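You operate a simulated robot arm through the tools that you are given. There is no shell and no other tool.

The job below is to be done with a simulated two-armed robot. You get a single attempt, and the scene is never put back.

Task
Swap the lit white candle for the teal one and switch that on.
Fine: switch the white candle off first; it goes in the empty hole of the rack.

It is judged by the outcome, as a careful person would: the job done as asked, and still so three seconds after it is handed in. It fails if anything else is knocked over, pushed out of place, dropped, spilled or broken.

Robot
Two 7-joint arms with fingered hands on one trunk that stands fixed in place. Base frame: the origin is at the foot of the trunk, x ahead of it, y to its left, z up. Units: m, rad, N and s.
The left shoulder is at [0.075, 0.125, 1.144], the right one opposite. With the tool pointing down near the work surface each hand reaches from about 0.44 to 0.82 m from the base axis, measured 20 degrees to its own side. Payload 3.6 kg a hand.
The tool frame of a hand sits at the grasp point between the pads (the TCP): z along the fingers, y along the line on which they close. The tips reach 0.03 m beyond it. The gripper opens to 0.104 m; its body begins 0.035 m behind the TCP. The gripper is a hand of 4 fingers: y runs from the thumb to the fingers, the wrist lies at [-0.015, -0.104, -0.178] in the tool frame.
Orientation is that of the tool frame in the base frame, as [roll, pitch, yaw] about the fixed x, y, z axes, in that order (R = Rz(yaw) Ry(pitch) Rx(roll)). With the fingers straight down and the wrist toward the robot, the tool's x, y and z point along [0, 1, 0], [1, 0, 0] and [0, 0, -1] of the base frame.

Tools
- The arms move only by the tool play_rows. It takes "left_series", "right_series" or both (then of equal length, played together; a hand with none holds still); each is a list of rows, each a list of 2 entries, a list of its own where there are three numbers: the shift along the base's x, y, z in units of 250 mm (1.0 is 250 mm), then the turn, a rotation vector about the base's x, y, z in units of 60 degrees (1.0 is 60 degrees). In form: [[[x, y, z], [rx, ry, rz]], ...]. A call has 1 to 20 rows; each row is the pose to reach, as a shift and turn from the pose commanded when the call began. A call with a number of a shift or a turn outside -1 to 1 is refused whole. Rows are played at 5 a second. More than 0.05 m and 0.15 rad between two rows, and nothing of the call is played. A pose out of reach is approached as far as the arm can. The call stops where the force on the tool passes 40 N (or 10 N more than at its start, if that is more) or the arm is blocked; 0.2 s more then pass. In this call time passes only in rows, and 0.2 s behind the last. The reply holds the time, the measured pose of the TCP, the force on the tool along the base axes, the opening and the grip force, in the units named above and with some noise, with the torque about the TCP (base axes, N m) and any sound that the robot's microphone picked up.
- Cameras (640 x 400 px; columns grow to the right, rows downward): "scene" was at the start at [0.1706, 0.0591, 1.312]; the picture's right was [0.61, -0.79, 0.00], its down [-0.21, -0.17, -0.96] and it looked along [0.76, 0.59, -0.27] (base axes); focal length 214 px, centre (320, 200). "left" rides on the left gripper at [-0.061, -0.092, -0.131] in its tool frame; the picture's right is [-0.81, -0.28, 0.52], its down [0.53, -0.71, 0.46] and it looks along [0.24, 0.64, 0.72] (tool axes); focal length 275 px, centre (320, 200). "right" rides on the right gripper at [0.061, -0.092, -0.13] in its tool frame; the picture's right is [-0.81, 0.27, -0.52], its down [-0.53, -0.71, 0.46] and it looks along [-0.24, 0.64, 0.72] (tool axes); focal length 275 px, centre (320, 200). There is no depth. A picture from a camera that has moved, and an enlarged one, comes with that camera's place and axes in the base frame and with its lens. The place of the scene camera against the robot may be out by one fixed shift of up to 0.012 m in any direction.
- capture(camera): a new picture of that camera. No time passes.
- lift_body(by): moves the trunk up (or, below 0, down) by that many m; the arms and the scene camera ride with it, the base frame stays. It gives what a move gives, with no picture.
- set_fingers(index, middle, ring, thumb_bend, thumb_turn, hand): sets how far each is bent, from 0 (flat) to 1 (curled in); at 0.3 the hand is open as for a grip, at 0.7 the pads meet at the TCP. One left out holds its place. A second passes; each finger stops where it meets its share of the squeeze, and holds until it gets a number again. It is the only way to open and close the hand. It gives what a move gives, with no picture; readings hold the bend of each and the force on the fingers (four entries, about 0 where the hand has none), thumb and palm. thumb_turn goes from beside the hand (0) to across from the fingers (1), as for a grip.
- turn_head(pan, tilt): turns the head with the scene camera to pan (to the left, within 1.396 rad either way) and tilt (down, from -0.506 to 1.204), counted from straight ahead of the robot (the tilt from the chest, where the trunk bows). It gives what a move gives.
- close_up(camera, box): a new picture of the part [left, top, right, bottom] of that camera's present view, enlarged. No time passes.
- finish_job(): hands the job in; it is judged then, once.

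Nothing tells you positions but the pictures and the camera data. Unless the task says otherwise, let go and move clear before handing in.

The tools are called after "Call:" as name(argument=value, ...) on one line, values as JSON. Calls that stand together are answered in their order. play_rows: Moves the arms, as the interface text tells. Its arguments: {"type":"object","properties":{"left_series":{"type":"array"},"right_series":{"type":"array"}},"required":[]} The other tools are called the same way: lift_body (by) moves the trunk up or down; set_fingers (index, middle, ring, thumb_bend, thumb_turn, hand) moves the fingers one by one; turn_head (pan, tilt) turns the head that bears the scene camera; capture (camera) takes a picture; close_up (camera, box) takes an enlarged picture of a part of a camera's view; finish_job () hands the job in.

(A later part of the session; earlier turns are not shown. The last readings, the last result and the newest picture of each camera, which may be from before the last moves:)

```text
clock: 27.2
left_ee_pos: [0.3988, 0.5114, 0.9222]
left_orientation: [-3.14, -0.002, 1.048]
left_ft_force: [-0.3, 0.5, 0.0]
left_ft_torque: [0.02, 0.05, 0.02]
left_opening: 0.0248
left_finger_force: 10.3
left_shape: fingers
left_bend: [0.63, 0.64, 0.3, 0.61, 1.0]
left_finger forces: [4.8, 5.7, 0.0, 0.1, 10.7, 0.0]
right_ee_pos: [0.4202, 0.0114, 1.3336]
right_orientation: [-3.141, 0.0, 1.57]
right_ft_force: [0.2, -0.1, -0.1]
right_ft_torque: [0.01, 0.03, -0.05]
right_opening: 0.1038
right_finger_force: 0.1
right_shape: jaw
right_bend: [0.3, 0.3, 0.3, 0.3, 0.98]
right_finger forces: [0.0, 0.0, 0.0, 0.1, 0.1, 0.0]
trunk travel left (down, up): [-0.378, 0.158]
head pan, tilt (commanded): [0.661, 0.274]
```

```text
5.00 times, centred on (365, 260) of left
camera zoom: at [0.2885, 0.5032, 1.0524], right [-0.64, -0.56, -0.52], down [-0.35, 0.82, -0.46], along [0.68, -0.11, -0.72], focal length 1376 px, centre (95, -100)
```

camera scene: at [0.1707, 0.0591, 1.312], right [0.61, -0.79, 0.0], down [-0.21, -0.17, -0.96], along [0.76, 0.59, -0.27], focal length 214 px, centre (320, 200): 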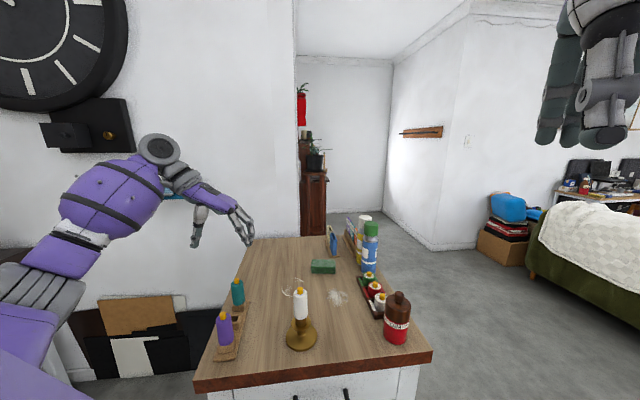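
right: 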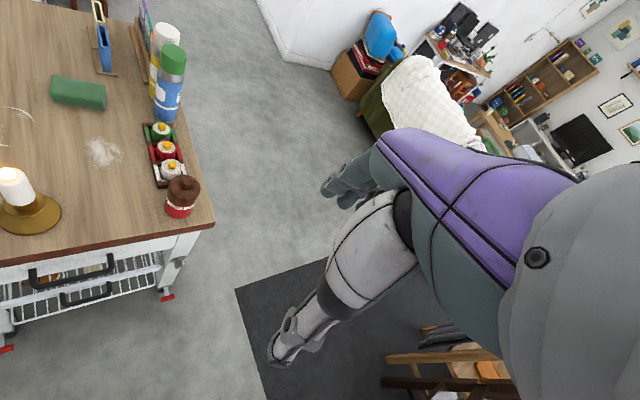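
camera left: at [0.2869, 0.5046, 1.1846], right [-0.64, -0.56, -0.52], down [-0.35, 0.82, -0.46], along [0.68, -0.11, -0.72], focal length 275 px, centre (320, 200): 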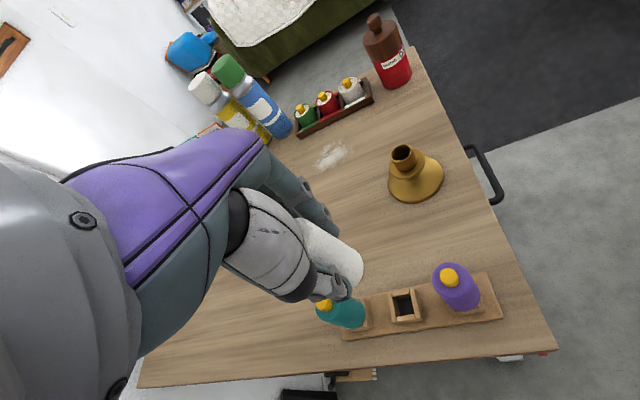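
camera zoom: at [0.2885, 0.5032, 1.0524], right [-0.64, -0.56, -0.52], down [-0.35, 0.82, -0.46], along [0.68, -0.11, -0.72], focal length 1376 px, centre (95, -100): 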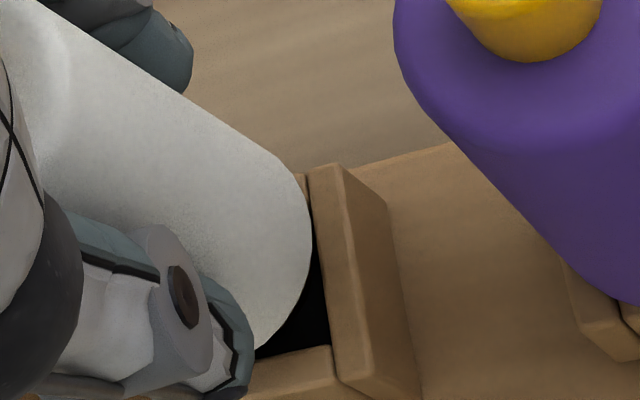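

The stub is inside the hole with no resistance. I'll keep lowering toward the seat.

Call:
play_rows(left_series=[[[0, 0, -0.01], [0, 0, 0]], [[0, 0, -0.02], [0, 0, 0]], [[0, 0, -0.03], [0, 0, 0]], [[0, 0, -0.04], [0, 0, 0]]])

Call:
close_up(camera="scene", box=[220, 290, 256, 335])

```text
clock: 28.2
left_ee_pos: [0.3985, 0.5117, 0.9102]
left_orientation: [3.141, -0.003, 1.048]
left_ft_force: [-1.1, 1.2, -0.4]
left_ft_torque: [0.07, 0.06, -0.03]
left_opening: 0.0251
left_finger_force: 10.7
left_shape: fingers
left_bend: [0.63, 0.64, 0.3, 0.61, 1.0]
left_finger forces: [4.4, 5.6, 0.1, 0.0, 10.8, 0.1]
right_ee_pos: [0.4206, 0.0127, 1.3336]
right_orientation: [-3.139, 0.001, 1.571]
right_ft_force: [0.1, -0.5, -0.8]
right_ft_torque: [-0.01, 0.05, 0.0]
right_opening: 0.1039
right_finger_force: 0.1
right_shape: jaw
right_bend: [0.3, 0.3, 0.3, 0.3, 0.98]
right_finger forces: [0.1, 0.1, 0.1, 0.0, 0.0, 0.0]
trunk travel left (down, up): [-0.378, 0.158]
head pan, tilt (commanded): [0.661, 0.274]
```

```text
8.89 times, centred on (238, 312) of scene
camera zoom: at [0.1705, 0.0592, 1.312], right [0.61, -0.79, 0.0], down [-0.21, -0.17, -0.96], along [0.76, 0.59, -0.27], focal length 1906 px, centre (1049, -800)
```

zoom: 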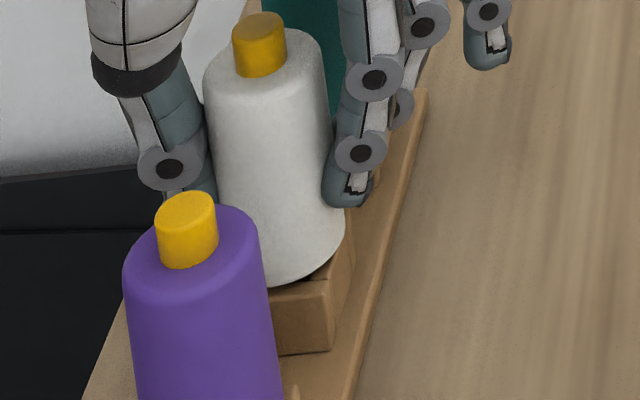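

There's a slight sideways touch of about 1.6 N, so I'll ease 0.7 mm away from it while lowering the last few mm.

Call:
play_rows(left_series=[[[-0.003, 0.003, 0], [0, 0, 0]], [[-0.003, 0.003, -0.008], [0, 0, 0]], [[-0.003, 0.003, -0.016], [0, 0, 0]]])

Call:
close_up(camera="scene", box=[220, 290, 256, 335])

```text
clock: 29.0
left_ee_pos: [0.3985, 0.5118, 0.9074]
left_orientation: [3.14, -0.002, 1.045]
left_ft_force: [0.2, 0.1, 1.9]
left_ft_torque: [0.03, 0.05, 0.02]
left_opening: 0.025
left_finger_force: 10.9
left_shape: fingers
left_bend: [0.63, 0.64, 0.3, 0.61, 1.0]
left_finger forces: [5.2, 5.9, 0.0, 0.0, 10.3, 0.0]
right_ee_pos: [0.42, 0.0123, 1.3327]
right_orientation: [3.141, 0.0, 1.57]
right_ft_force: [0.0, 0.2, -0.2]
right_ft_torque: [0.03, -0.03, -0.02]
right_opening: 0.1037
right_finger_force: 0.2
right_shape: jaw
right_bend: [0.3, 0.3, 0.3, 0.3, 0.98]
right_finger forces: [0.0, 0.0, 0.0, 0.0, 0.0, 0.1]
trunk travel left (down, up): [-0.378, 0.158]
head pan, tilt (commanded): [0.661, 0.274]
```

```text
8.89 times, centred on (238, 312) of scene
camera zoom: at [0.1705, 0.0588, 1.3121], right [0.61, -0.79, 0.0], down [-0.21, -0.17, -0.96], along [0.76, 0.59, -0.27], focal length 1906 px, centre (1049, -800)
```

zoom: 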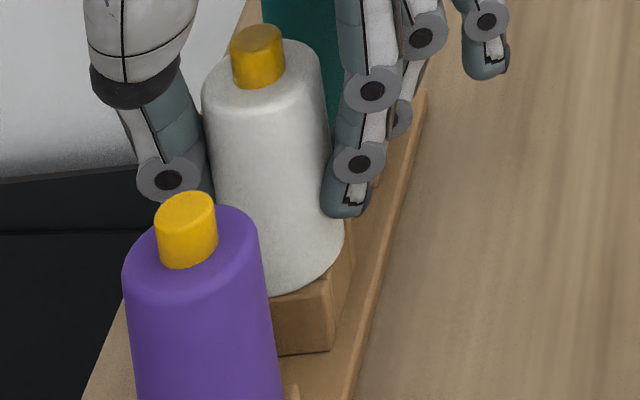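

Vertical contact force has appeared (about 2 N up), so it looks seated. I'll do a 1 mm check push.

Call:
play_rows(left_series=[[[0, 0, -0.004], [0, 0, 0]]])

Call:
close_up(camera="left", box=[310, 200, 450, 310])

```text
clock: 29.4
left_ee_pos: [0.3986, 0.5126, 0.9067]
left_orientation: [3.139, -0.003, 1.046]
left_ft_force: [0.1, -1.0, 4.7]
left_ft_torque: [0.04, 0.03, -0.02]
left_opening: 0.025
left_finger_force: 11.1
left_shape: fingers
left_bend: [0.63, 0.64, 0.3, 0.61, 1.0]
left_finger forces: [5.4, 6.2, 0.1, 0.0, 10.5, 0.0]
right_ee_pos: [0.419, 0.0112, 1.3336]
right_orientation: [-3.14, 0.002, 1.57]
right_ft_force: [0.9, 1.0, -0.1]
right_ft_torque: [-0.03, 0.03, -0.02]
right_opening: 0.1038
right_finger_force: 0.0
right_shape: jaw
right_bend: [0.3, 0.3, 0.3, 0.3, 0.98]
right_finger forces: [0.0, 0.1, 0.0, 0.1, 0.0, 0.1]
trunk travel left (down, up): [-0.378, 0.158]
head pan, tilt (commanded): [0.661, 0.274]
```

```text
3.64 times, centred on (380, 255) of left
camera zoom: at [0.2879, 0.5033, 1.0376], right [-0.64, -0.56, -0.52], down [-0.35, 0.82, -0.46], along [0.68, -0.11, -0.72], focal length 1001 px, centre (102, 0)
```

zoom: 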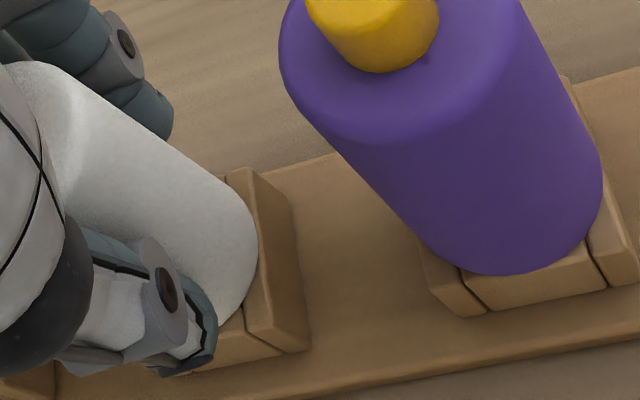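

White is seated on the block. I'll release by opening the thumb, index and middle fingers only as far as needed.

Call:
set_fingers(hand="left", index=0.48, middle=0.48, thumb_bend=0.48)

Call:
close_up(camera="scene", box=[205, 255, 275, 345])

Call:
close_up(camera="left", box=[240, 180, 450, 340])

```text
clock: 30.4
left_ee_pos: [0.3982, 0.5131, 0.9064]
left_orientation: [-3.142, -0.002, 1.048]
left_ft_force: [-0.3, -0.2, 0.7]
left_ft_torque: [0.02, 0.03, 0.04]
left_opening: 0.0566
left_finger_force: 0.0
left_shape: fingers
left_bend: [0.48, 0.48, 0.3, 0.48, 1.0]
left_finger forces: [0.0, 0.0, 0.1, 0.0, 0.0, 0.0]
right_ee_pos: [0.4204, 0.012, 1.3329]
right_orientation: [3.141, -0.001, 1.573]
right_ft_force: [0.4, -0.2, 0.6]
right_ft_torque: [-0.05, 0.0, 0.01]
right_opening: 0.1037
right_finger_force: 0.1
right_shape: jaw
right_bend: [0.3, 0.3, 0.3, 0.3, 0.98]
right_finger forces: [0.0, 0.0, 0.1, 0.0, 0.0, 0.1]
trunk travel left (down, up): [-0.378, 0.158]
head pan, tilt (commanded): [0.661, 0.274]
```

```text
4.44 times, centred on (240, 300) of scene
camera zoom: at [0.1706, 0.0591, 1.312], right [0.61, -0.79, 0.0], down [-0.21, -0.17, -0.96], along [0.76, 0.59, -0.27], focal length 953 px, centre (676, -244)
```

zoom: 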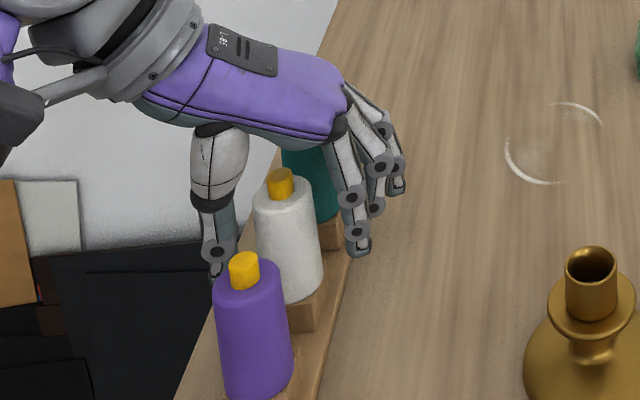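

```text
2.50 times, centred on (345, 260) of left
camera zoom: at [0.2881, 0.5037, 1.037], right [-0.64, -0.56, -0.52], down [-0.35, 0.82, -0.45], along [0.68, -0.11, -0.72], focal length 688 px, centre (258, 50)
```

zoom: 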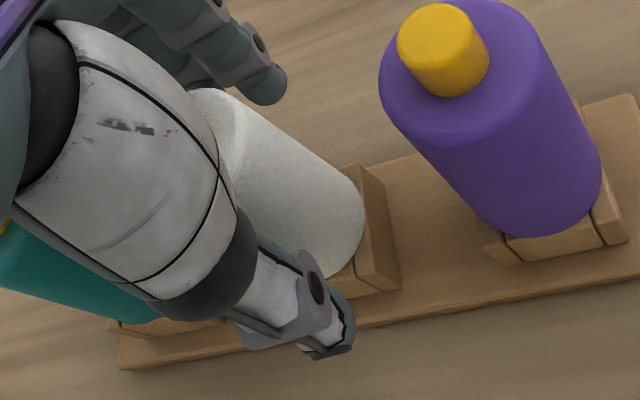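

White is standing free in the hole. I'll retreat straight up.

Call:
play_rows(left_series=[[[0, 0, 0.03], [0, 0, 0]], [[0, 0, 0.08], [0, 0, 0]], [[0, 0, 0.16], [0, 0, 0]], [[0, 0, 0.26], [0, 0, 0]], [[0, 0, 0.4], [0, 0, 0]], [[0, 0, 0.54], [0, 0, 0]]])

Call:
capture(camera="left")

Call:
close_up(camera="scene", box=[190, 240, 330, 370])

```text
clock: 31.8
left_ee_pos: [0.3999, 0.5135, 1.0428]
left_orientation: [-3.141, -0.002, 1.047]
left_ft_force: [0.3, 0.4, 0.1]
left_ft_torque: [0.04, -0.02, 0.01]
left_opening: 0.0566
left_finger_force: 0.0
left_shape: fingers
left_bend: [0.48, 0.48, 0.3, 0.48, 1.0]
left_finger forces: [0.0, 0.0, 0.0, 0.1, 0.1, 0.0]
right_ee_pos: [0.42, 0.0127, 1.3335]
right_orientation: [3.141, 0.001, 1.571]
right_ft_force: [0.7, -1.0, 0.5]
right_ft_torque: [0.01, 0.03, -0.05]
right_opening: 0.1035
right_finger_force: 0.1
right_shape: jaw
right_bend: [0.3, 0.3, 0.3, 0.3, 0.98]
right_finger forces: [0.0, 0.1, 0.1, 0.1, 0.1, 0.1]
trunk travel left (down, up): [-0.378, 0.158]
head pan, tilt (commanded): [0.661, 0.274]
```

```text
taken
camera left: at [0.2884, 0.5043, 1.174], right [-0.64, -0.56, -0.52], down [-0.35, 0.82, -0.45], along [0.68, -0.11, -0.72], focal length 275 px, centre (320, 200)
```

left: 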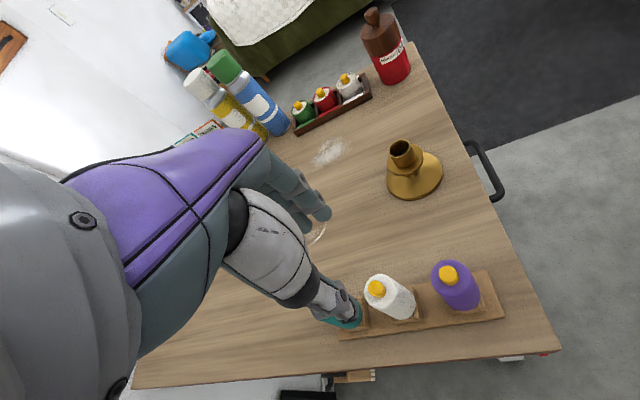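

```text
3.08 times, centred on (260, 305) of scene
camera zoom: at [0.1705, 0.0588, 1.312], right [0.61, -0.79, 0.0], down [-0.21, -0.17, -0.96], along [0.76, 0.59, -0.27], focal length 660 px, centre (505, -123)
```

zoom: 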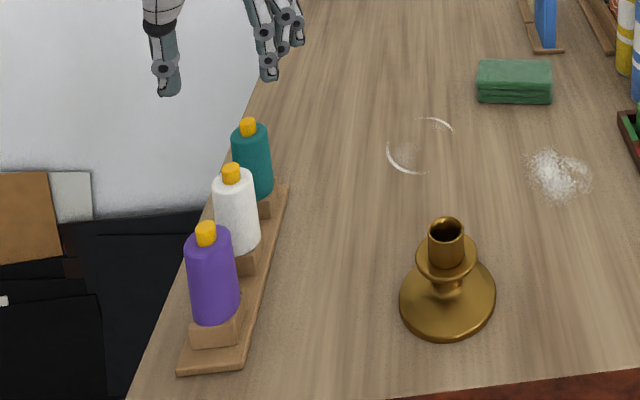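

White is in the rack. Next is the teal candle at about (0.440, 0.556). I'll open a little wider and move above it.

Call:
set_fingers(hand="left", index=0.4, middle=0.4, thumb_bend=0.4)

Call:
play_rows(left_series=[[[0.055, 0.06, 0], [0, 0, 0]], [[0.11, 0.12, 0], [0, 0, 0]], [[0.164, 0.179, 0], [0, 0, 0]]])

Call:
capture(camera="left")

Call:
capture(camera="scene")

```text
clock: 32.8
left_ee_pos: [0.3978, 0.5133, 1.0428]
left_orientation: [-3.14, 0.0, 1.046]
left_ft_force: [0.3, -0.4, 0.3]
left_ft_torque: [-0.02, 0.0, -0.02]
left_opening: 0.0773
left_finger_force: 0.1
left_shape: fingers
left_bend: [0.4, 0.4, 0.3, 0.4, 0.99]
left_finger forces: [0.0, 0.0, 0.0, 0.0, 0.1, 0.0]
right_ee_pos: [0.4199, 0.0117, 1.3337]
right_orientation: [-3.141, 0.001, 1.571]
right_ft_force: [-0.5, 0.1, -0.4]
right_ft_torque: [-0.05, 0.03, -0.01]
right_opening: 0.1035
right_finger_force: 0.0
right_shape: jaw
right_bend: [0.3, 0.3, 0.3, 0.3, 0.98]
right_finger forces: [0.1, 0.0, 0.0, 0.1, 0.0, 0.0]
trunk travel left (down, up): [-0.378, 0.158]
head pan, tilt (commanded): [0.661, 0.274]
```

```text
clock: 33.6
left_ee_pos: [0.4375, 0.5574, 1.0428]
left_orientation: [-3.14, -0.002, 1.047]
left_ft_force: [-0.7, 0.1, -0.1]
left_ft_torque: [0.04, -0.03, 0.0]
left_opening: 0.0776
left_finger_force: 0.1
left_shape: fingers
left_bend: [0.4, 0.4, 0.3, 0.4, 0.99]
left_finger forces: [0.0, 0.0, 0.0, 0.0, 0.0, 0.1]
right_ee_pos: [0.4208, 0.012, 1.3338]
right_orientation: [-3.141, -0.002, 1.57]
right_ft_force: [-0.1, -0.8, 0.1]
right_ft_torque: [0.02, 0.0, 0.02]
right_opening: 0.1037
right_finger_force: 0.0
right_shape: jaw
right_bend: [0.3, 0.3, 0.3, 0.3, 0.98]
right_finger forces: [0.1, 0.1, 0.1, 0.0, 0.0, 0.1]
trunk travel left (down, up): [-0.378, 0.158]
head pan, tilt (commanded): [0.661, 0.274]
```

```text
taken
camera left: at [0.328, 0.5483, 1.1733], right [-0.64, -0.56, -0.52], down [-0.35, 0.82, -0.45], along [0.68, -0.11, -0.72], focal length 275 px, centre (320, 200)
```

left: 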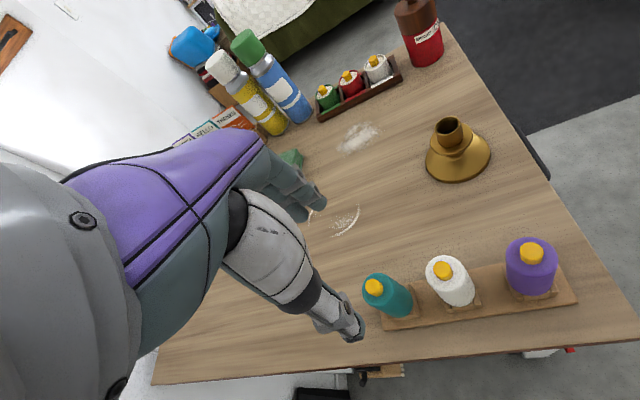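

```text
taken
camera scene: at [0.1707, 0.059, 1.312], right [0.61, -0.79, 0.0], down [-0.21, -0.17, -0.96], along [0.76, 0.59, -0.27], focal length 214 px, centre (320, 200)
```

scene: 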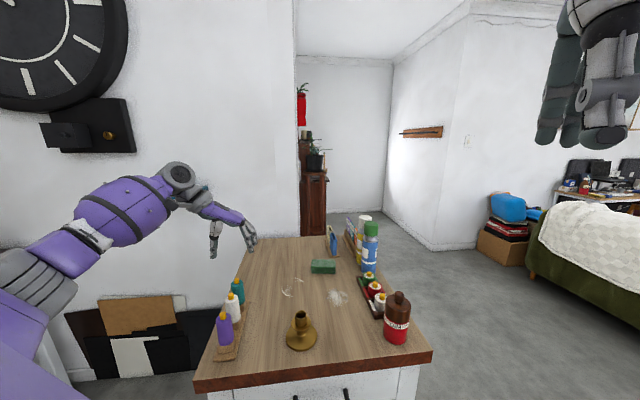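

The teal candle is nearly centred under the hand. I'll zoom for the fine offset.

Call:
close_up(camera="left", box=[340, 250, 440, 330])

Call:
close_up(camera="scene", box=[200, 220, 280, 320])

```text
5.00 times, centred on (390, 290) of left
camera zoom: at [0.328, 0.5483, 1.1733], right [-0.64, -0.56, -0.52], down [-0.35, 0.82, -0.45], along [0.68, -0.11, -0.72], focal length 1376 px, centre (-30, -250)
```

zoom: 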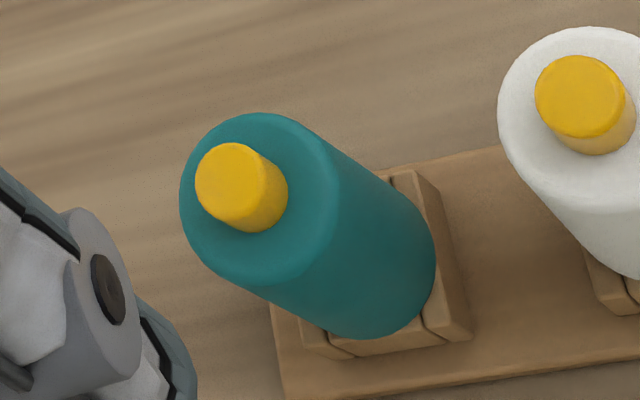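

```text
4.00 times, centred on (240, 270) of scene
camera zoom: at [0.1707, 0.059, 1.312], right [0.61, -0.79, 0.0], down [-0.21, -0.17, -0.96], along [0.76, 0.59, -0.27], focal length 858 px, centre (640, -80)
```

zoom: 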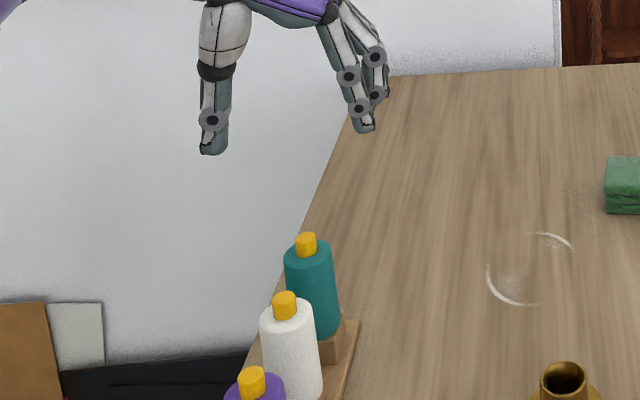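

The hand needs roughly a 2.5 mm shift toward the fingers. I'll apply it while descending to just above the teal candle, then check again.

Call:
play_rows(left_series=[[[0.011, -0.0015, -0.08], [0, 0, 0]], [[0.011, -0.0015, -0.16], [0, 0, 0]], [[0.011, -0.0015, -0.24], [0, 0, 0]]])

Call:
close_up(camera="left", box=[300, 200, 420, 320])

Call:
close_up(camera="scene", box=[210, 240, 270, 320])

```text
clock: 34.4
left_ee_pos: [0.4437, 0.5574, 0.9831]
left_orientation: [3.141, -0.002, 1.048]
left_ft_force: [-0.3, -0.6, 0.0]
left_ft_torque: [0.04, 0.01, 0.01]
left_opening: 0.0774
left_finger_force: 0.1
left_shape: fingers
left_bend: [0.4, 0.4, 0.3, 0.4, 0.99]
left_finger forces: [0.1, 0.1, 0.0, 0.1, 0.0, 0.1]
right_ee_pos: [0.42, 0.0143, 1.334]
right_orientation: [3.142, 0.0, 1.572]
right_ft_force: [0.4, -0.2, 0.7]
right_ft_torque: [0.0, -0.01, 0.05]
right_opening: 0.1034
right_finger_force: 0.1
right_shape: jaw
right_bend: [0.3, 0.3, 0.3, 0.3, 0.98]
right_finger forces: [0.1, 0.1, 0.0, 0.1, 0.0, 0.0]
trunk travel left (down, up): [-0.378, 0.158]
head pan, tilt (commanded): [0.661, 0.274]
```

```text
3.33 times, centred on (360, 260) of left
camera zoom: at [0.3327, 0.5478, 1.1127], right [-0.64, -0.56, -0.52], down [-0.35, 0.82, -0.45], along [0.68, -0.11, -0.72], focal length 918 px, centre (187, 0)
```

zoom: 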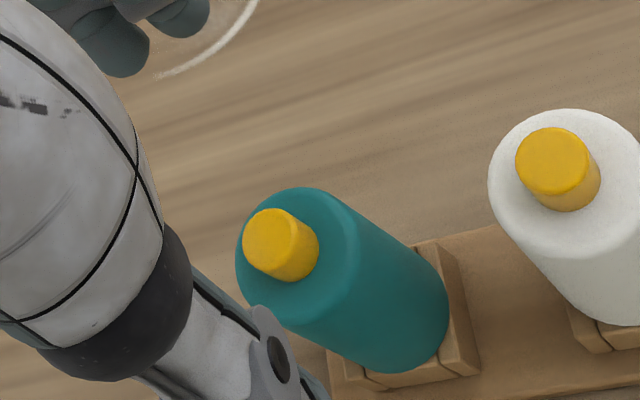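

```text
5.00 times, centred on (240, 280) of scene
camera zoom: at [0.1709, 0.0593, 1.312], right [0.61, -0.79, 0.0], down [-0.21, -0.17, -0.96], along [0.76, 0.59, -0.27], focal length 1072 px, centre (720, -200)
```

zoom: 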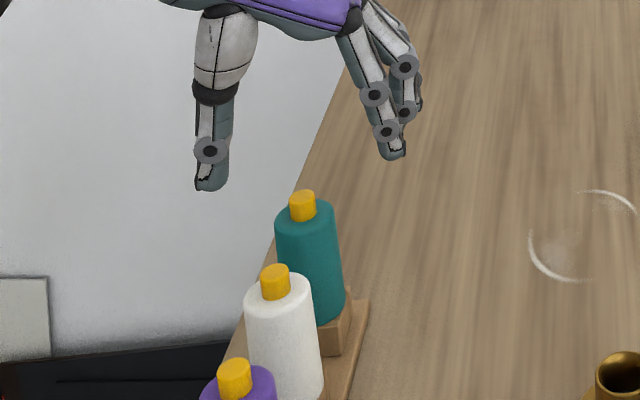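

Centring looks right, within about 1 mm. I'll descend around the teal candle to grip height.

Call:
play_rows(left_series=[[[-0.003, 0.002, -0.07], [0, 0, 0]], [[-0.003, 0.002, -0.14], [0, 0, 0]], [[-0.003, 0.002, -0.21], [0, 0, 0]], [[-0.003, 0.002, -0.27], [0, 0, 0]], [[-0.003, 0.002, -0.302], [0, 0, 0]]])

Call:
set_fingers(hand="left", index=0.52, middle=0.52, thumb_bend=0.52)

Call:
close_up(camera="left", box=[240, 150, 440, 350])

Call:
close_up(camera="scene", box=[210, 250, 270, 330])

```text
clock: 35.6
left_ee_pos: [0.4391, 0.5572, 0.9064]
left_orientation: [-3.141, -0.002, 1.048]
left_ft_force: [1.0, 0.0, -0.6]
left_ft_torque: [0.0, 0.01, 0.0]
left_opening: 0.0774
left_finger_force: 0.1
left_shape: fingers
left_bend: [0.4, 0.4, 0.3, 0.4, 0.99]
left_finger forces: [0.0, 0.1, 0.0, 0.1, 0.1, 0.0]
right_ee_pos: [0.4201, 0.0122, 1.3322]
right_orientation: [3.14, -0.002, 1.572]
right_ft_force: [0.4, -1.4, 0.1]
right_ft_torque: [-0.01, -0.02, 0.03]
right_opening: 0.1038
right_finger_force: 0.1
right_shape: jaw
right_bend: [0.3, 0.3, 0.3, 0.3, 0.98]
right_finger forces: [0.1, 0.1, 0.1, 0.0, 0.0, 0.0]
trunk travel left (down, up): [-0.378, 0.158]
head pan, tilt (commanded): [0.661, 0.274]
```

```text
clock: 36.6
left_ee_pos: [0.4392, 0.557, 0.9063]
left_orientation: [3.14, -0.004, 1.047]
left_ft_force: [0.0, 0.0, 0.0]
left_ft_torque: [-0.02, -0.01, 0.01]
left_opening: 0.0473
left_finger_force: 0.1
left_shape: fingers
left_bend: [0.52, 0.52, 0.3, 0.52, 1.0]
left_finger forces: [0.0, 0.0, 0.1, 0.0, 0.1, 0.0]
right_ee_pos: [0.4197, 0.0136, 1.3334]
right_orientation: [3.142, 0.0, 1.571]
right_ft_force: [-0.1, -0.7, -1.1]
right_ft_torque: [0.01, 0.03, 0.0]
right_opening: 0.1037
right_finger_force: 0.0
right_shape: jaw
right_bend: [0.3, 0.3, 0.3, 0.3, 0.98]
right_finger forces: [0.0, 0.0, 0.1, 0.0, 0.0, 0.0]
trunk travel left (down, up): [-0.378, 0.158]
head pan, tilt (commanded): [0.661, 0.274]
```

```text
2.00 times, centred on (340, 250) of left
camera zoom: at [0.3297, 0.5482, 1.0374], right [-0.64, -0.56, -0.52], down [-0.35, 0.82, -0.45], along [0.68, -0.11, -0.72], focal length 551 px, centre (280, 100)
```

zoom: 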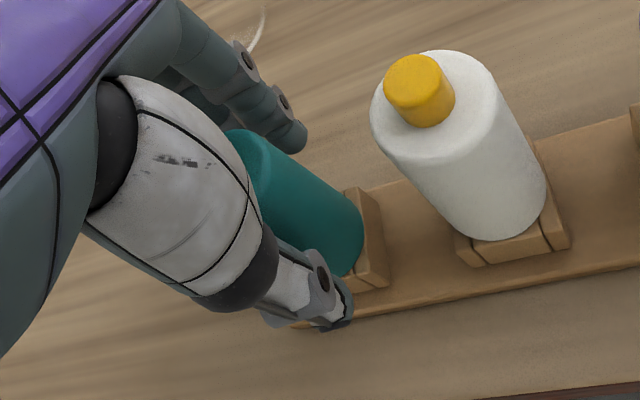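

```text
5.00 times, centred on (240, 290) of scene
camera zoom: at [0.1706, 0.0591, 1.312], right [0.61, -0.79, 0.0], down [-0.21, -0.17, -0.96], along [0.76, 0.59, -0.27], focal length 1072 px, centre (720, -250)
```

zoom: 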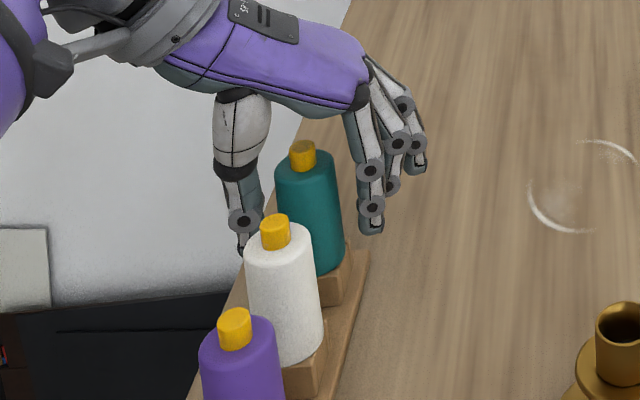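

The gaps look nearly even; from the white candle's experience a further 1 mm toward the fingers balances the grip. I'll apply that and close.

Call:
play_rows(left_series=[[[0.0035, -0.002, 0], [0, 0, 0]]])

Call:
set_fingers(hand="left", index=0.59, middle=0.59, thumb_bend=0.59)

Call:
close_up(camera="scene", box=[210, 250, 270, 330])

```text
clock: 37.0
left_ee_pos: [0.441, 0.5578, 0.9062]
left_orientation: [3.141, -0.002, 1.047]
left_ft_force: [-0.5, 0.2, 0.1]
left_ft_torque: [0.01, 0.02, 0.02]
left_opening: 0.0472
left_finger_force: 0.1
left_shape: fingers
left_bend: [0.52, 0.52, 0.3, 0.52, 1.0]
left_finger forces: [0.0, 0.0, 0.0, 0.0, 0.1, 0.0]
right_ee_pos: [0.4201, 0.012, 1.3339]
right_orientation: [3.141, 0.001, 1.572]
right_ft_force: [-1.0, 0.5, -0.8]
right_ft_torque: [-0.04, 0.02, -0.02]
right_opening: 0.1035
right_finger_force: 0.1
right_shape: jaw
right_bend: [0.3, 0.3, 0.3, 0.3, 0.98]
right_finger forces: [0.0, 0.0, 0.0, 0.0, 0.0, 0.0]
trunk travel left (down, up): [-0.378, 0.158]
head pan, tilt (commanded): [0.661, 0.274]
```

```text
clock: 38.0
left_ee_pos: [0.4414, 0.5571, 0.9072]
left_orientation: [-3.14, -0.002, 1.047]
left_ft_force: [-0.6, 0.9, -0.7]
left_ft_torque: [-0.01, 0.02, 0.0]
left_opening: 0.0298
left_finger_force: 0.3
left_shape: fingers
left_bend: [0.59, 0.59, 0.3, 0.58, 1.0]
left_finger forces: [0.0, 0.0, 0.0, 0.0, 0.5, 0.0]
right_ee_pos: [0.4207, 0.0108, 1.3336]
right_orientation: [3.141, -0.001, 1.571]
right_ft_force: [0.5, 0.3, 0.1]
right_ft_torque: [0.0, -0.01, 0.01]
right_opening: 0.1035
right_finger_force: 0.1
right_shape: jaw
right_bend: [0.3, 0.3, 0.3, 0.3, 0.98]
right_finger forces: [0.0, 0.0, 0.0, 0.0, 0.0, 0.1]
trunk travel left (down, up): [-0.378, 0.158]
head pan, tilt (commanded): [0.661, 0.274]
```

```text
5.00 times, centred on (240, 290) of scene
camera zoom: at [0.1706, 0.0591, 1.312], right [0.61, -0.79, 0.0], down [-0.21, -0.17, -0.96], along [0.76, 0.59, -0.27], focal length 1072 px, centre (720, -250)
```

zoom: 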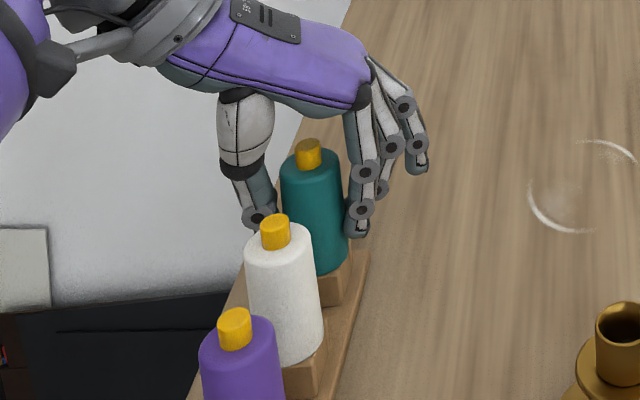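

The thumb touched first and leaned the candle slightly, so that nudge went the wrong way. I'll reopen a bit, shift back about 2 mm, and close again.

Call:
set_fingers(hand="left", index=0.53, middle=0.53, thumb_bend=0.53)

Call:
play_rows(left_series=[[[-0.004, 0.002, 0], [0, 0, 0]], [[-0.007, 0.004, 0], [0, 0, 0]], [[-0.007, 0.004, 0], [0, 0, 0]]])

Call:
close_up(camera="scene", box=[225, 260, 265, 320])

```text
clock: 39.0
left_ee_pos: [0.4396, 0.5572, 0.9064]
left_orientation: [3.141, -0.003, 1.048]
left_ft_force: [0.3, 0.1, 0.3]
left_ft_torque: [0.01, 0.01, 0.03]
left_opening: 0.0436
left_finger_force: 0.1
left_shape: fingers
left_bend: [0.53, 0.53, 0.3, 0.53, 1.0]
left_finger forces: [0.0, 0.0, 0.1, 0.1, 0.1, 0.0]
right_ee_pos: [0.4185, 0.0125, 1.3345]
right_orientation: [-3.14, -0.001, 1.572]
right_ft_force: [-0.2, -0.4, -0.8]
right_ft_torque: [-0.01, -0.01, 0.02]
right_opening: 0.1037
right_finger_force: 0.1
right_shape: jaw
right_bend: [0.3, 0.3, 0.3, 0.3, 0.98]
right_finger forces: [0.0, 0.1, 0.0, 0.0, 0.1, 0.0]
trunk travel left (down, up): [-0.378, 0.158]
head pan, tilt (commanded): [0.661, 0.274]
```

```text
clock: 39.8
left_ee_pos: [0.4391, 0.5579, 0.9077]
left_orientation: [-3.141, 0.0, 1.047]
left_ft_force: [-0.4, -0.9, -0.6]
left_ft_torque: [-0.04, 0.01, 0.03]
left_opening: 0.0436
left_finger_force: 0.0
left_shape: fingers
left_bend: [0.53, 0.53, 0.3, 0.53, 1.0]
left_finger forces: [0.0, 0.1, 0.0, 0.0, 0.0, 0.0]
right_ee_pos: [0.4193, 0.0128, 1.3332]
right_orientation: [3.141, 0.001, 1.57]
right_ft_force: [0.0, 0.1, -0.7]
right_ft_torque: [-0.02, -0.02, -0.02]
right_opening: 0.1037
right_finger_force: 0.0
right_shape: jaw
right_bend: [0.3, 0.3, 0.3, 0.3, 0.98]
right_finger forces: [0.0, 0.1, 0.0, 0.0, 0.1, 0.1]
trunk travel left (down, up): [-0.378, 0.158]
head pan, tilt (commanded): [0.661, 0.274]
```

```text
6.67 times, centred on (245, 290) of scene
camera zoom: at [0.1707, 0.0591, 1.312], right [0.61, -0.79, 0.0], down [-0.21, -0.17, -0.96], along [0.76, 0.59, -0.27], focal length 1430 px, centre (820, -400)
```

zoom: 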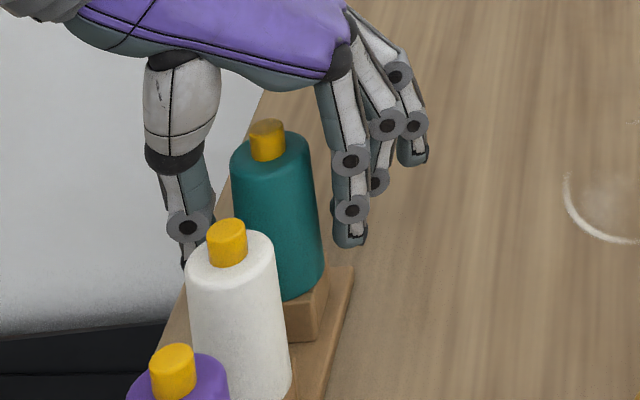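

The candle shifted a bit toward the fingers within its socket. I'll close fully now and check the balance of forces before lifting.

Call:
set_fingers(hand="left", index=0.7, middle=0.7, thumb_bend=0.7)

Call:
close_up(camera="scene", box=[225, 260, 265, 320])

Call:
close_up(camera="left", box=[240, 150, 440, 350])

```text
clock: 40.8
left_ee_pos: [0.4399, 0.5581, 0.9067]
left_orientation: [3.141, -0.001, 1.047]
left_ft_force: [-0.5, -0.6, -0.1]
left_ft_torque: [-0.01, -0.01, 0.02]
left_opening: 0.0256
left_finger_force: 10.2
left_shape: fingers
left_bend: [0.63, 0.64, 0.3, 0.6, 1.0]
left_finger forces: [4.7, 5.4, 0.0, 0.0, 10.1, 0.0]
right_ee_pos: [0.4209, 0.012, 1.3336]
right_orientation: [3.142, -0.001, 1.572]
right_ft_force: [0.5, -0.2, -0.2]
right_ft_torque: [0.01, -0.01, 0.0]
right_opening: 0.1034
right_finger_force: 0.0
right_shape: jaw
right_bend: [0.3, 0.3, 0.3, 0.3, 0.98]
right_finger forces: [0.0, 0.1, 0.1, 0.0, 0.0, 0.0]
trunk travel left (down, up): [-0.378, 0.158]
head pan, tilt (commanded): [0.661, 0.274]
```

```text
6.67 times, centred on (245, 290) of scene
camera zoom: at [0.1707, 0.0591, 1.312], right [0.61, -0.79, 0.0], down [-0.21, -0.17, -0.96], along [0.76, 0.59, -0.27], focal length 1430 px, centre (820, -400)
```

zoom: 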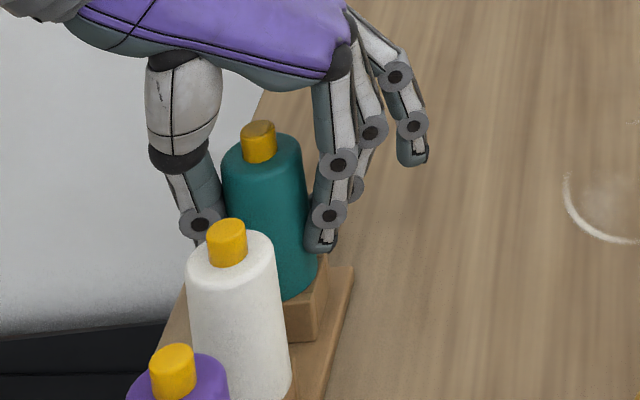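

```text
2.00 times, centred on (340, 250) of left
camera zoom: at [0.3296, 0.5488, 1.0373], right [-0.64, -0.56, -0.52], down [-0.35, 0.82, -0.45], along [0.68, -0.11, -0.72], focal length 551 px, centre (280, 100)
```

zoom: 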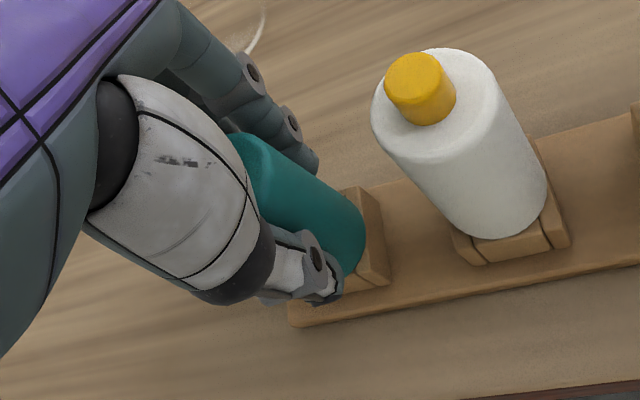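

Balanced grip with no net side force. I'll lift the teal candle straight up, slowly at first.

Call:
play_rows(left_series=[[[0, 0, 0.01], [0, 0, 0]], [[0, 0, 0.025], [0, 0, 0]], [[0, 0, 0.045], [0, 0, 0]], [[0, 0, 0.07], [0, 0, 0]], [[0, 0, 0.1], [0, 0, 0]], [[0, 0, 0.14], [0, 0, 0]]])

Call:
close_up(camera="scene", box=[200, 240, 280, 350])

```text
clock: 42.2
left_ee_pos: [0.4398, 0.5584, 0.9392]
left_orientation: [3.141, -0.002, 1.047]
left_ft_force: [1.0, -0.8, -1.2]
left_ft_torque: [-0.01, 0.0, 0.01]
left_opening: 0.0255
left_finger_force: 10.0
left_shape: fingers
left_bend: [0.63, 0.64, 0.3, 0.6, 1.0]
left_finger forces: [4.6, 5.4, 0.1, 0.0, 10.2, 0.1]
right_ee_pos: [0.4196, 0.0122, 1.3329]
right_orientation: [3.142, 0.0, 1.571]
right_ft_force: [-0.3, -0.4, 0.1]
right_ft_torque: [0.01, 0.03, -0.01]
right_opening: 0.1039
right_finger_force: 0.1
right_shape: jaw
right_bend: [0.3, 0.3, 0.3, 0.3, 0.98]
right_finger forces: [0.0, 0.0, 0.0, 0.0, 0.0, 0.0]
trunk travel left (down, up): [-0.378, 0.158]
head pan, tilt (commanded): [0.661, 0.274]
```

```text
3.64 times, centred on (240, 295) of scene
camera zoom: at [0.1707, 0.0591, 1.312], right [0.61, -0.79, 0.0], down [-0.21, -0.17, -0.96], along [0.76, 0.59, -0.27], focal length 780 px, centre (611, -146)
```

zoom: 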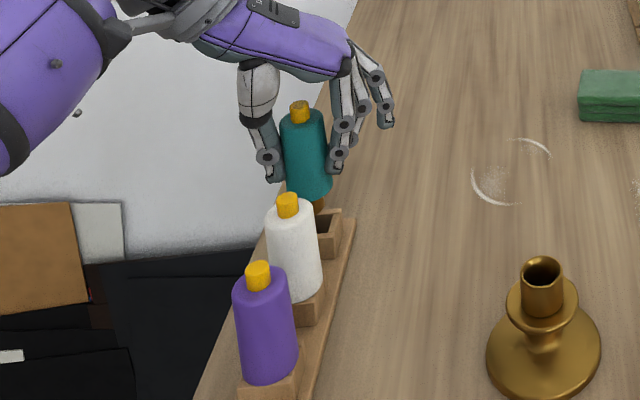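

The teal candle is out cleanly and the rack didn't move. I'll raise it well above the other candles and carry it over to the brass holder.

Call:
play_rows(left_series=[[[0, 0, 0.1], [0, 0, 0]], [[0, 0, 0.22], [0, 0, 0]], [[0, 0, 0.34], [0, 0, 0]], [[0.01, -0.05, 0.42], [0, 0, 0]], [[0.035, -0.16, 0.42], [0, 0, 0]], [[0.065, -0.29, 0.42], [0, 0, 0]], [[0.1, -0.43, 0.42], [0, 0, 0]], [[0.13, -0.57, 0.42], [0, 0, 0]], [[0.16, -0.7, 0.42], [0, 0, 0]], [[0.178, -0.79, 0.42], [0, 0, 0]], [[0.184, -0.818, 0.42], [0, 0, 0]], [[0.184, -0.818, 0.42], [0, 0, 0]]])

Call:
capture(camera="left")

Call:
close_up(camera="scene", box=[260, 230, 350, 350])

```text
clock: 44.8
left_ee_pos: [0.4856, 0.3529, 1.0459]
left_orientation: [3.141, -0.002, 1.045]
left_ft_force: [0.3, 0.7, -1.7]
left_ft_torque: [-0.02, 0.01, -0.01]
left_opening: 0.0254
left_finger_force: 9.6
left_shape: fingers
left_bend: [0.63, 0.64, 0.3, 0.6, 1.0]
left_finger forces: [4.8, 5.4, 0.1, 0.0, 9.9, 0.0]
right_ee_pos: [0.4196, 0.0122, 1.3331]
right_orientation: [3.141, 0.0, 1.571]
right_ft_force: [-0.4, 0.0, 0.1]
right_ft_torque: [0.0, 0.0, -0.02]
right_opening: 0.1038
right_finger_force: 0.1
right_shape: jaw
right_bend: [0.3, 0.3, 0.3, 0.3, 0.98]
right_finger forces: [0.0, 0.0, 0.0, 0.0, 0.0, 0.1]
trunk travel left (down, up): [-0.378, 0.158]
head pan, tilt (commanded): [0.661, 0.274]
```

```text
taken
camera left: at [0.3756, 0.3438, 1.1773], right [-0.64, -0.56, -0.52], down [-0.35, 0.82, -0.45], along [0.68, -0.11, -0.72], focal length 275 px, centre (320, 200)
```

left: 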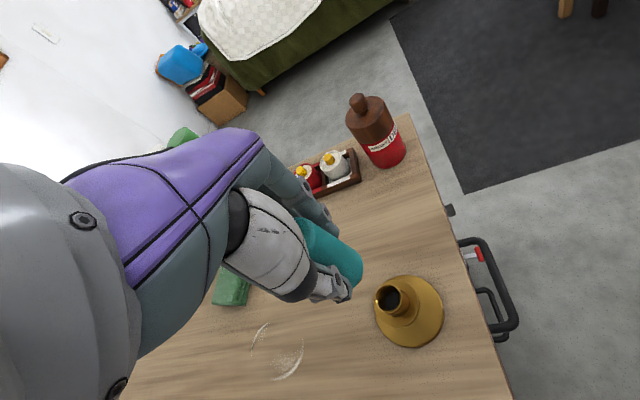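

```text
3.33 times, centred on (305, 290) of scene
camera zoom: at [0.1707, 0.0591, 1.312], right [0.61, -0.79, 0.0], down [-0.21, -0.17, -0.96], along [0.76, 0.59, -0.27], focal length 715 px, centre (370, -100)
```

zoom: 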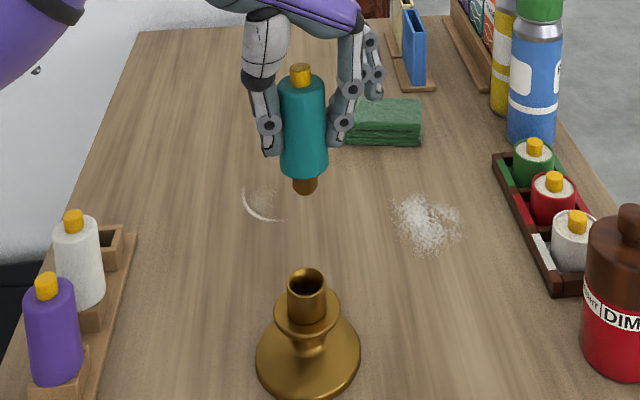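

The stub is nearly over the cup, with about a 1 mm correction to apply. I'll zoom on the hand view to confirm while lowering partway.

Call:
play_rows(left_series=[[[-0.004, 0.003, -0.05], [0, 0, 0]], [[-0.004, 0.003, -0.1], [0, 0, 0]], [[-0.004, 0.003, -0.15], [0, 0, 0]], [[-0.004, 0.003, -0.15], [0, 0, 0]]])

Call:
close_up(camera="left", box=[320, 220, 440, 320])

Call:
close_up(camera="scene", box=[280, 270, 330, 340])

```text
clock: 45.8
left_ee_pos: [0.4858, 0.3549, 1.0086]
left_orientation: [-3.141, -0.003, 1.048]
left_ft_force: [0.4, -0.7, -0.4]
left_ft_torque: [-0.03, 0.01, -0.02]
left_opening: 0.0253
left_finger_force: 9.9
left_shape: fingers
left_bend: [0.63, 0.64, 0.3, 0.6, 1.0]
left_finger forces: [4.7, 5.5, 0.1, 0.0, 10.0, 0.0]
right_ee_pos: [0.42, 0.0122, 1.3331]
right_orientation: [-3.14, 0.0, 1.57]
right_ft_force: [-0.3, -0.1, -0.1]
right_ft_torque: [-0.03, -0.01, 0.01]
right_opening: 0.1036
right_finger_force: 0.0
right_shape: jaw
right_bend: [0.3, 0.3, 0.3, 0.3, 0.98]
right_finger forces: [0.0, 0.1, 0.0, 0.0, 0.0, 0.0]
trunk travel left (down, up): [-0.378, 0.158]
head pan, tilt (commanded): [0.661, 0.274]
```

```text
4.00 times, centred on (380, 270) of left
camera zoom: at [0.375, 0.345, 1.1391], right [-0.64, -0.56, -0.52], down [-0.35, 0.82, -0.45], along [0.68, -0.11, -0.72], focal length 1101 px, centre (80, -80)
```

zoom: 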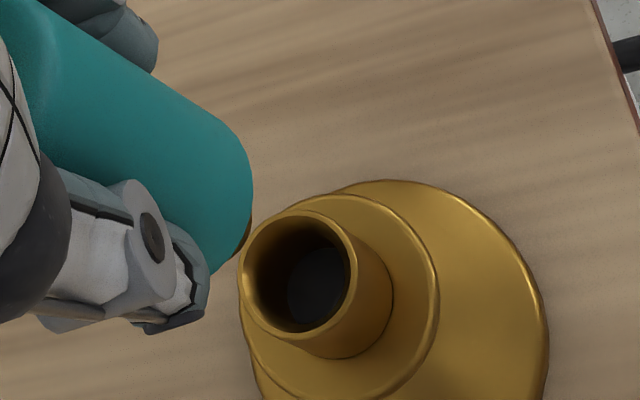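

```text
5.71 times, centred on (305, 305) of scene
camera zoom: at [0.1707, 0.059, 1.312], right [0.61, -0.79, 0.0], down [-0.21, -0.17, -0.96], along [0.76, 0.59, -0.27], focal length 1226 px, centre (406, -400)
```

zoom: 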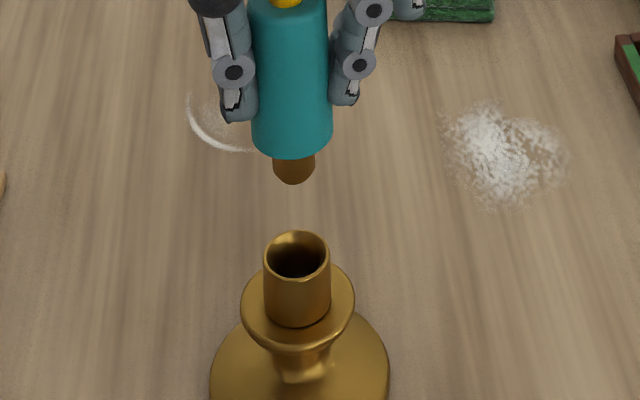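

Alignment is within half a millimetre in both views. I'll lower the stub into the cup.

Call:
play_rows(left_series=[[[0, 0, -0.04], [0, 0, 0]], [[0, 0, -0.08], [0, 0, 0]], [[0, 0, -0.12], [0, 0, 0]], [[0, 0, -0.15], [0, 0, 0]], [[0, 0, -0.17], [0, 0, 0]], [[0, 0, -0.19], [0, 0, 0]]])

Call:
close_up(camera="scene", box=[280, 280, 330, 350])

```text
clock: 47.2
left_ee_pos: [0.4854, 0.3543, 0.9608]
left_orientation: [-3.139, -0.003, 1.047]
left_ft_force: [0.2, 0.5, -0.2]
left_ft_torque: [0.01, -0.03, 0.03]
left_opening: 0.0256
left_finger_force: 9.5
left_shape: fingers
left_bend: [0.63, 0.64, 0.3, 0.6, 1.0]
left_finger forces: [4.9, 5.3, 0.1, 0.1, 10.0, 0.1]
right_ee_pos: [0.4195, 0.0124, 1.3332]
right_orientation: [3.14, -0.001, 1.571]
right_ft_force: [1.5, -0.6, 0.2]
right_ft_torque: [0.01, -0.02, 0.02]
right_opening: 0.1037
right_finger_force: 0.0
right_shape: jaw
right_bend: [0.3, 0.3, 0.3, 0.3, 0.98]
right_finger forces: [0.0, 0.0, 0.1, 0.0, 0.1, 0.0]
trunk travel left (down, up): [-0.378, 0.158]
head pan, tilt (commanded): [0.661, 0.274]
```

```text
5.71 times, centred on (305, 315) of scene
camera zoom: at [0.1707, 0.0592, 1.312], right [0.61, -0.79, 0.0], down [-0.21, -0.17, -0.96], along [0.76, 0.59, -0.27], focal length 1226 px, centre (406, -457)
```

zoom: 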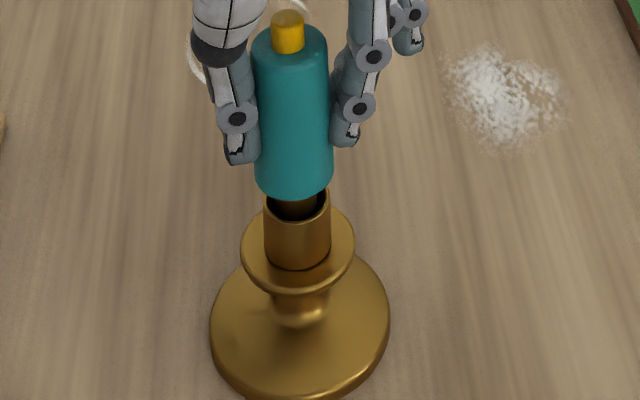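

The stub is inside the cup with no contact force. I'll lower the last 12 mm gently.

Call:
play_rows(left_series=[[[0, 0, -0.01], [0, 0, 0]], [[0, 0, -0.02], [0, 0, 0]], [[0, 0, -0.03], [0, 0, 0]], [[0, 0, -0.04], [0, 0, 0]]])

Call:
close_up(camera="scene", box=[280, 280, 330, 350])

```text
clock: 48.2
left_ee_pos: [0.4857, 0.3543, 0.9502]
left_orientation: [3.141, 0.0, 1.049]
left_ft_force: [0.3, -0.1, -1.0]
left_ft_torque: [0.01, 0.02, 0.04]
left_opening: 0.0253
left_finger_force: 10.2
left_shape: fingers
left_bend: [0.63, 0.64, 0.3, 0.6, 1.0]
left_finger forces: [4.7, 5.4, 0.1, 0.1, 10.0, 0.1]
right_ee_pos: [0.4196, 0.0119, 1.3335]
right_orientation: [-3.14, 0.002, 1.571]
right_ft_force: [-0.4, 0.7, 0.3]
right_ft_torque: [-0.01, 0.05, -0.01]
right_opening: 0.1036
right_finger_force: 0.1
right_shape: jaw
right_bend: [0.3, 0.3, 0.3, 0.3, 0.98]
right_finger forces: [0.1, 0.1, 0.1, 0.0, 0.1, 0.1]
trunk travel left (down, up): [-0.378, 0.158]
head pan, tilt (commanded): [0.661, 0.274]
```

```text
5.71 times, centred on (305, 315) of scene
camera zoom: at [0.1707, 0.0591, 1.312], right [0.61, -0.79, 0.0], down [-0.21, -0.17, -0.96], along [0.76, 0.59, -0.27], focal length 1226 px, centre (406, -457)
```

zoom: 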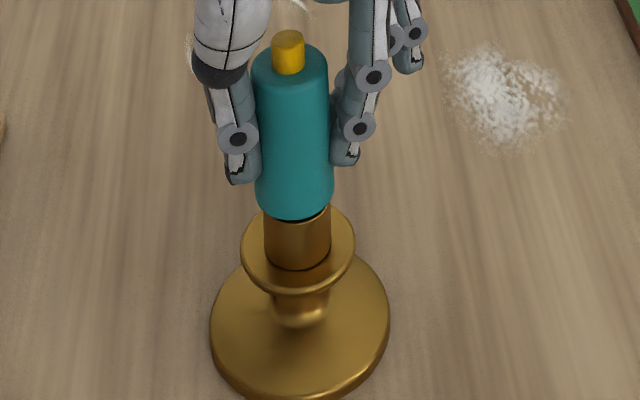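

Almost seated. I'll go down in 1 mm steps until contact.

Call:
play_rows(left_series=[[[0, 0, -0.005], [0, 0, 0]], [[0, 0, -0.01], [0, 0, 0]]])

```text
clock: 48.8
left_ee_pos: [0.486, 0.3547, 0.9485]
left_orientation: [3.14, 0.0, 1.045]
left_ft_force: [0.5, 0.2, 1.7]
left_ft_torque: [0.02, -0.03, -0.01]
left_opening: 0.0254
left_finger_force: 10.2
left_shape: fingers
left_bend: [0.63, 0.64, 0.3, 0.6, 1.0]
left_finger forces: [4.9, 5.6, 0.0, 0.1, 10.2, 0.0]
right_ee_pos: [0.4191, 0.0122, 1.3339]
right_orientation: [3.141, -0.001, 1.572]
right_ft_force: [0.5, 0.6, -1.1]
right_ft_torque: [-0.01, 0.0, 0.03]
right_opening: 0.1036
right_finger_force: 0.0
right_shape: jaw
right_bend: [0.3, 0.3, 0.3, 0.3, 0.98]
right_finger forces: [0.1, 0.0, 0.1, 0.1, 0.0, 0.0]
trunk travel left (down, up): [-0.378, 0.158]
head pan, tilt (commanded): [0.661, 0.274]
```

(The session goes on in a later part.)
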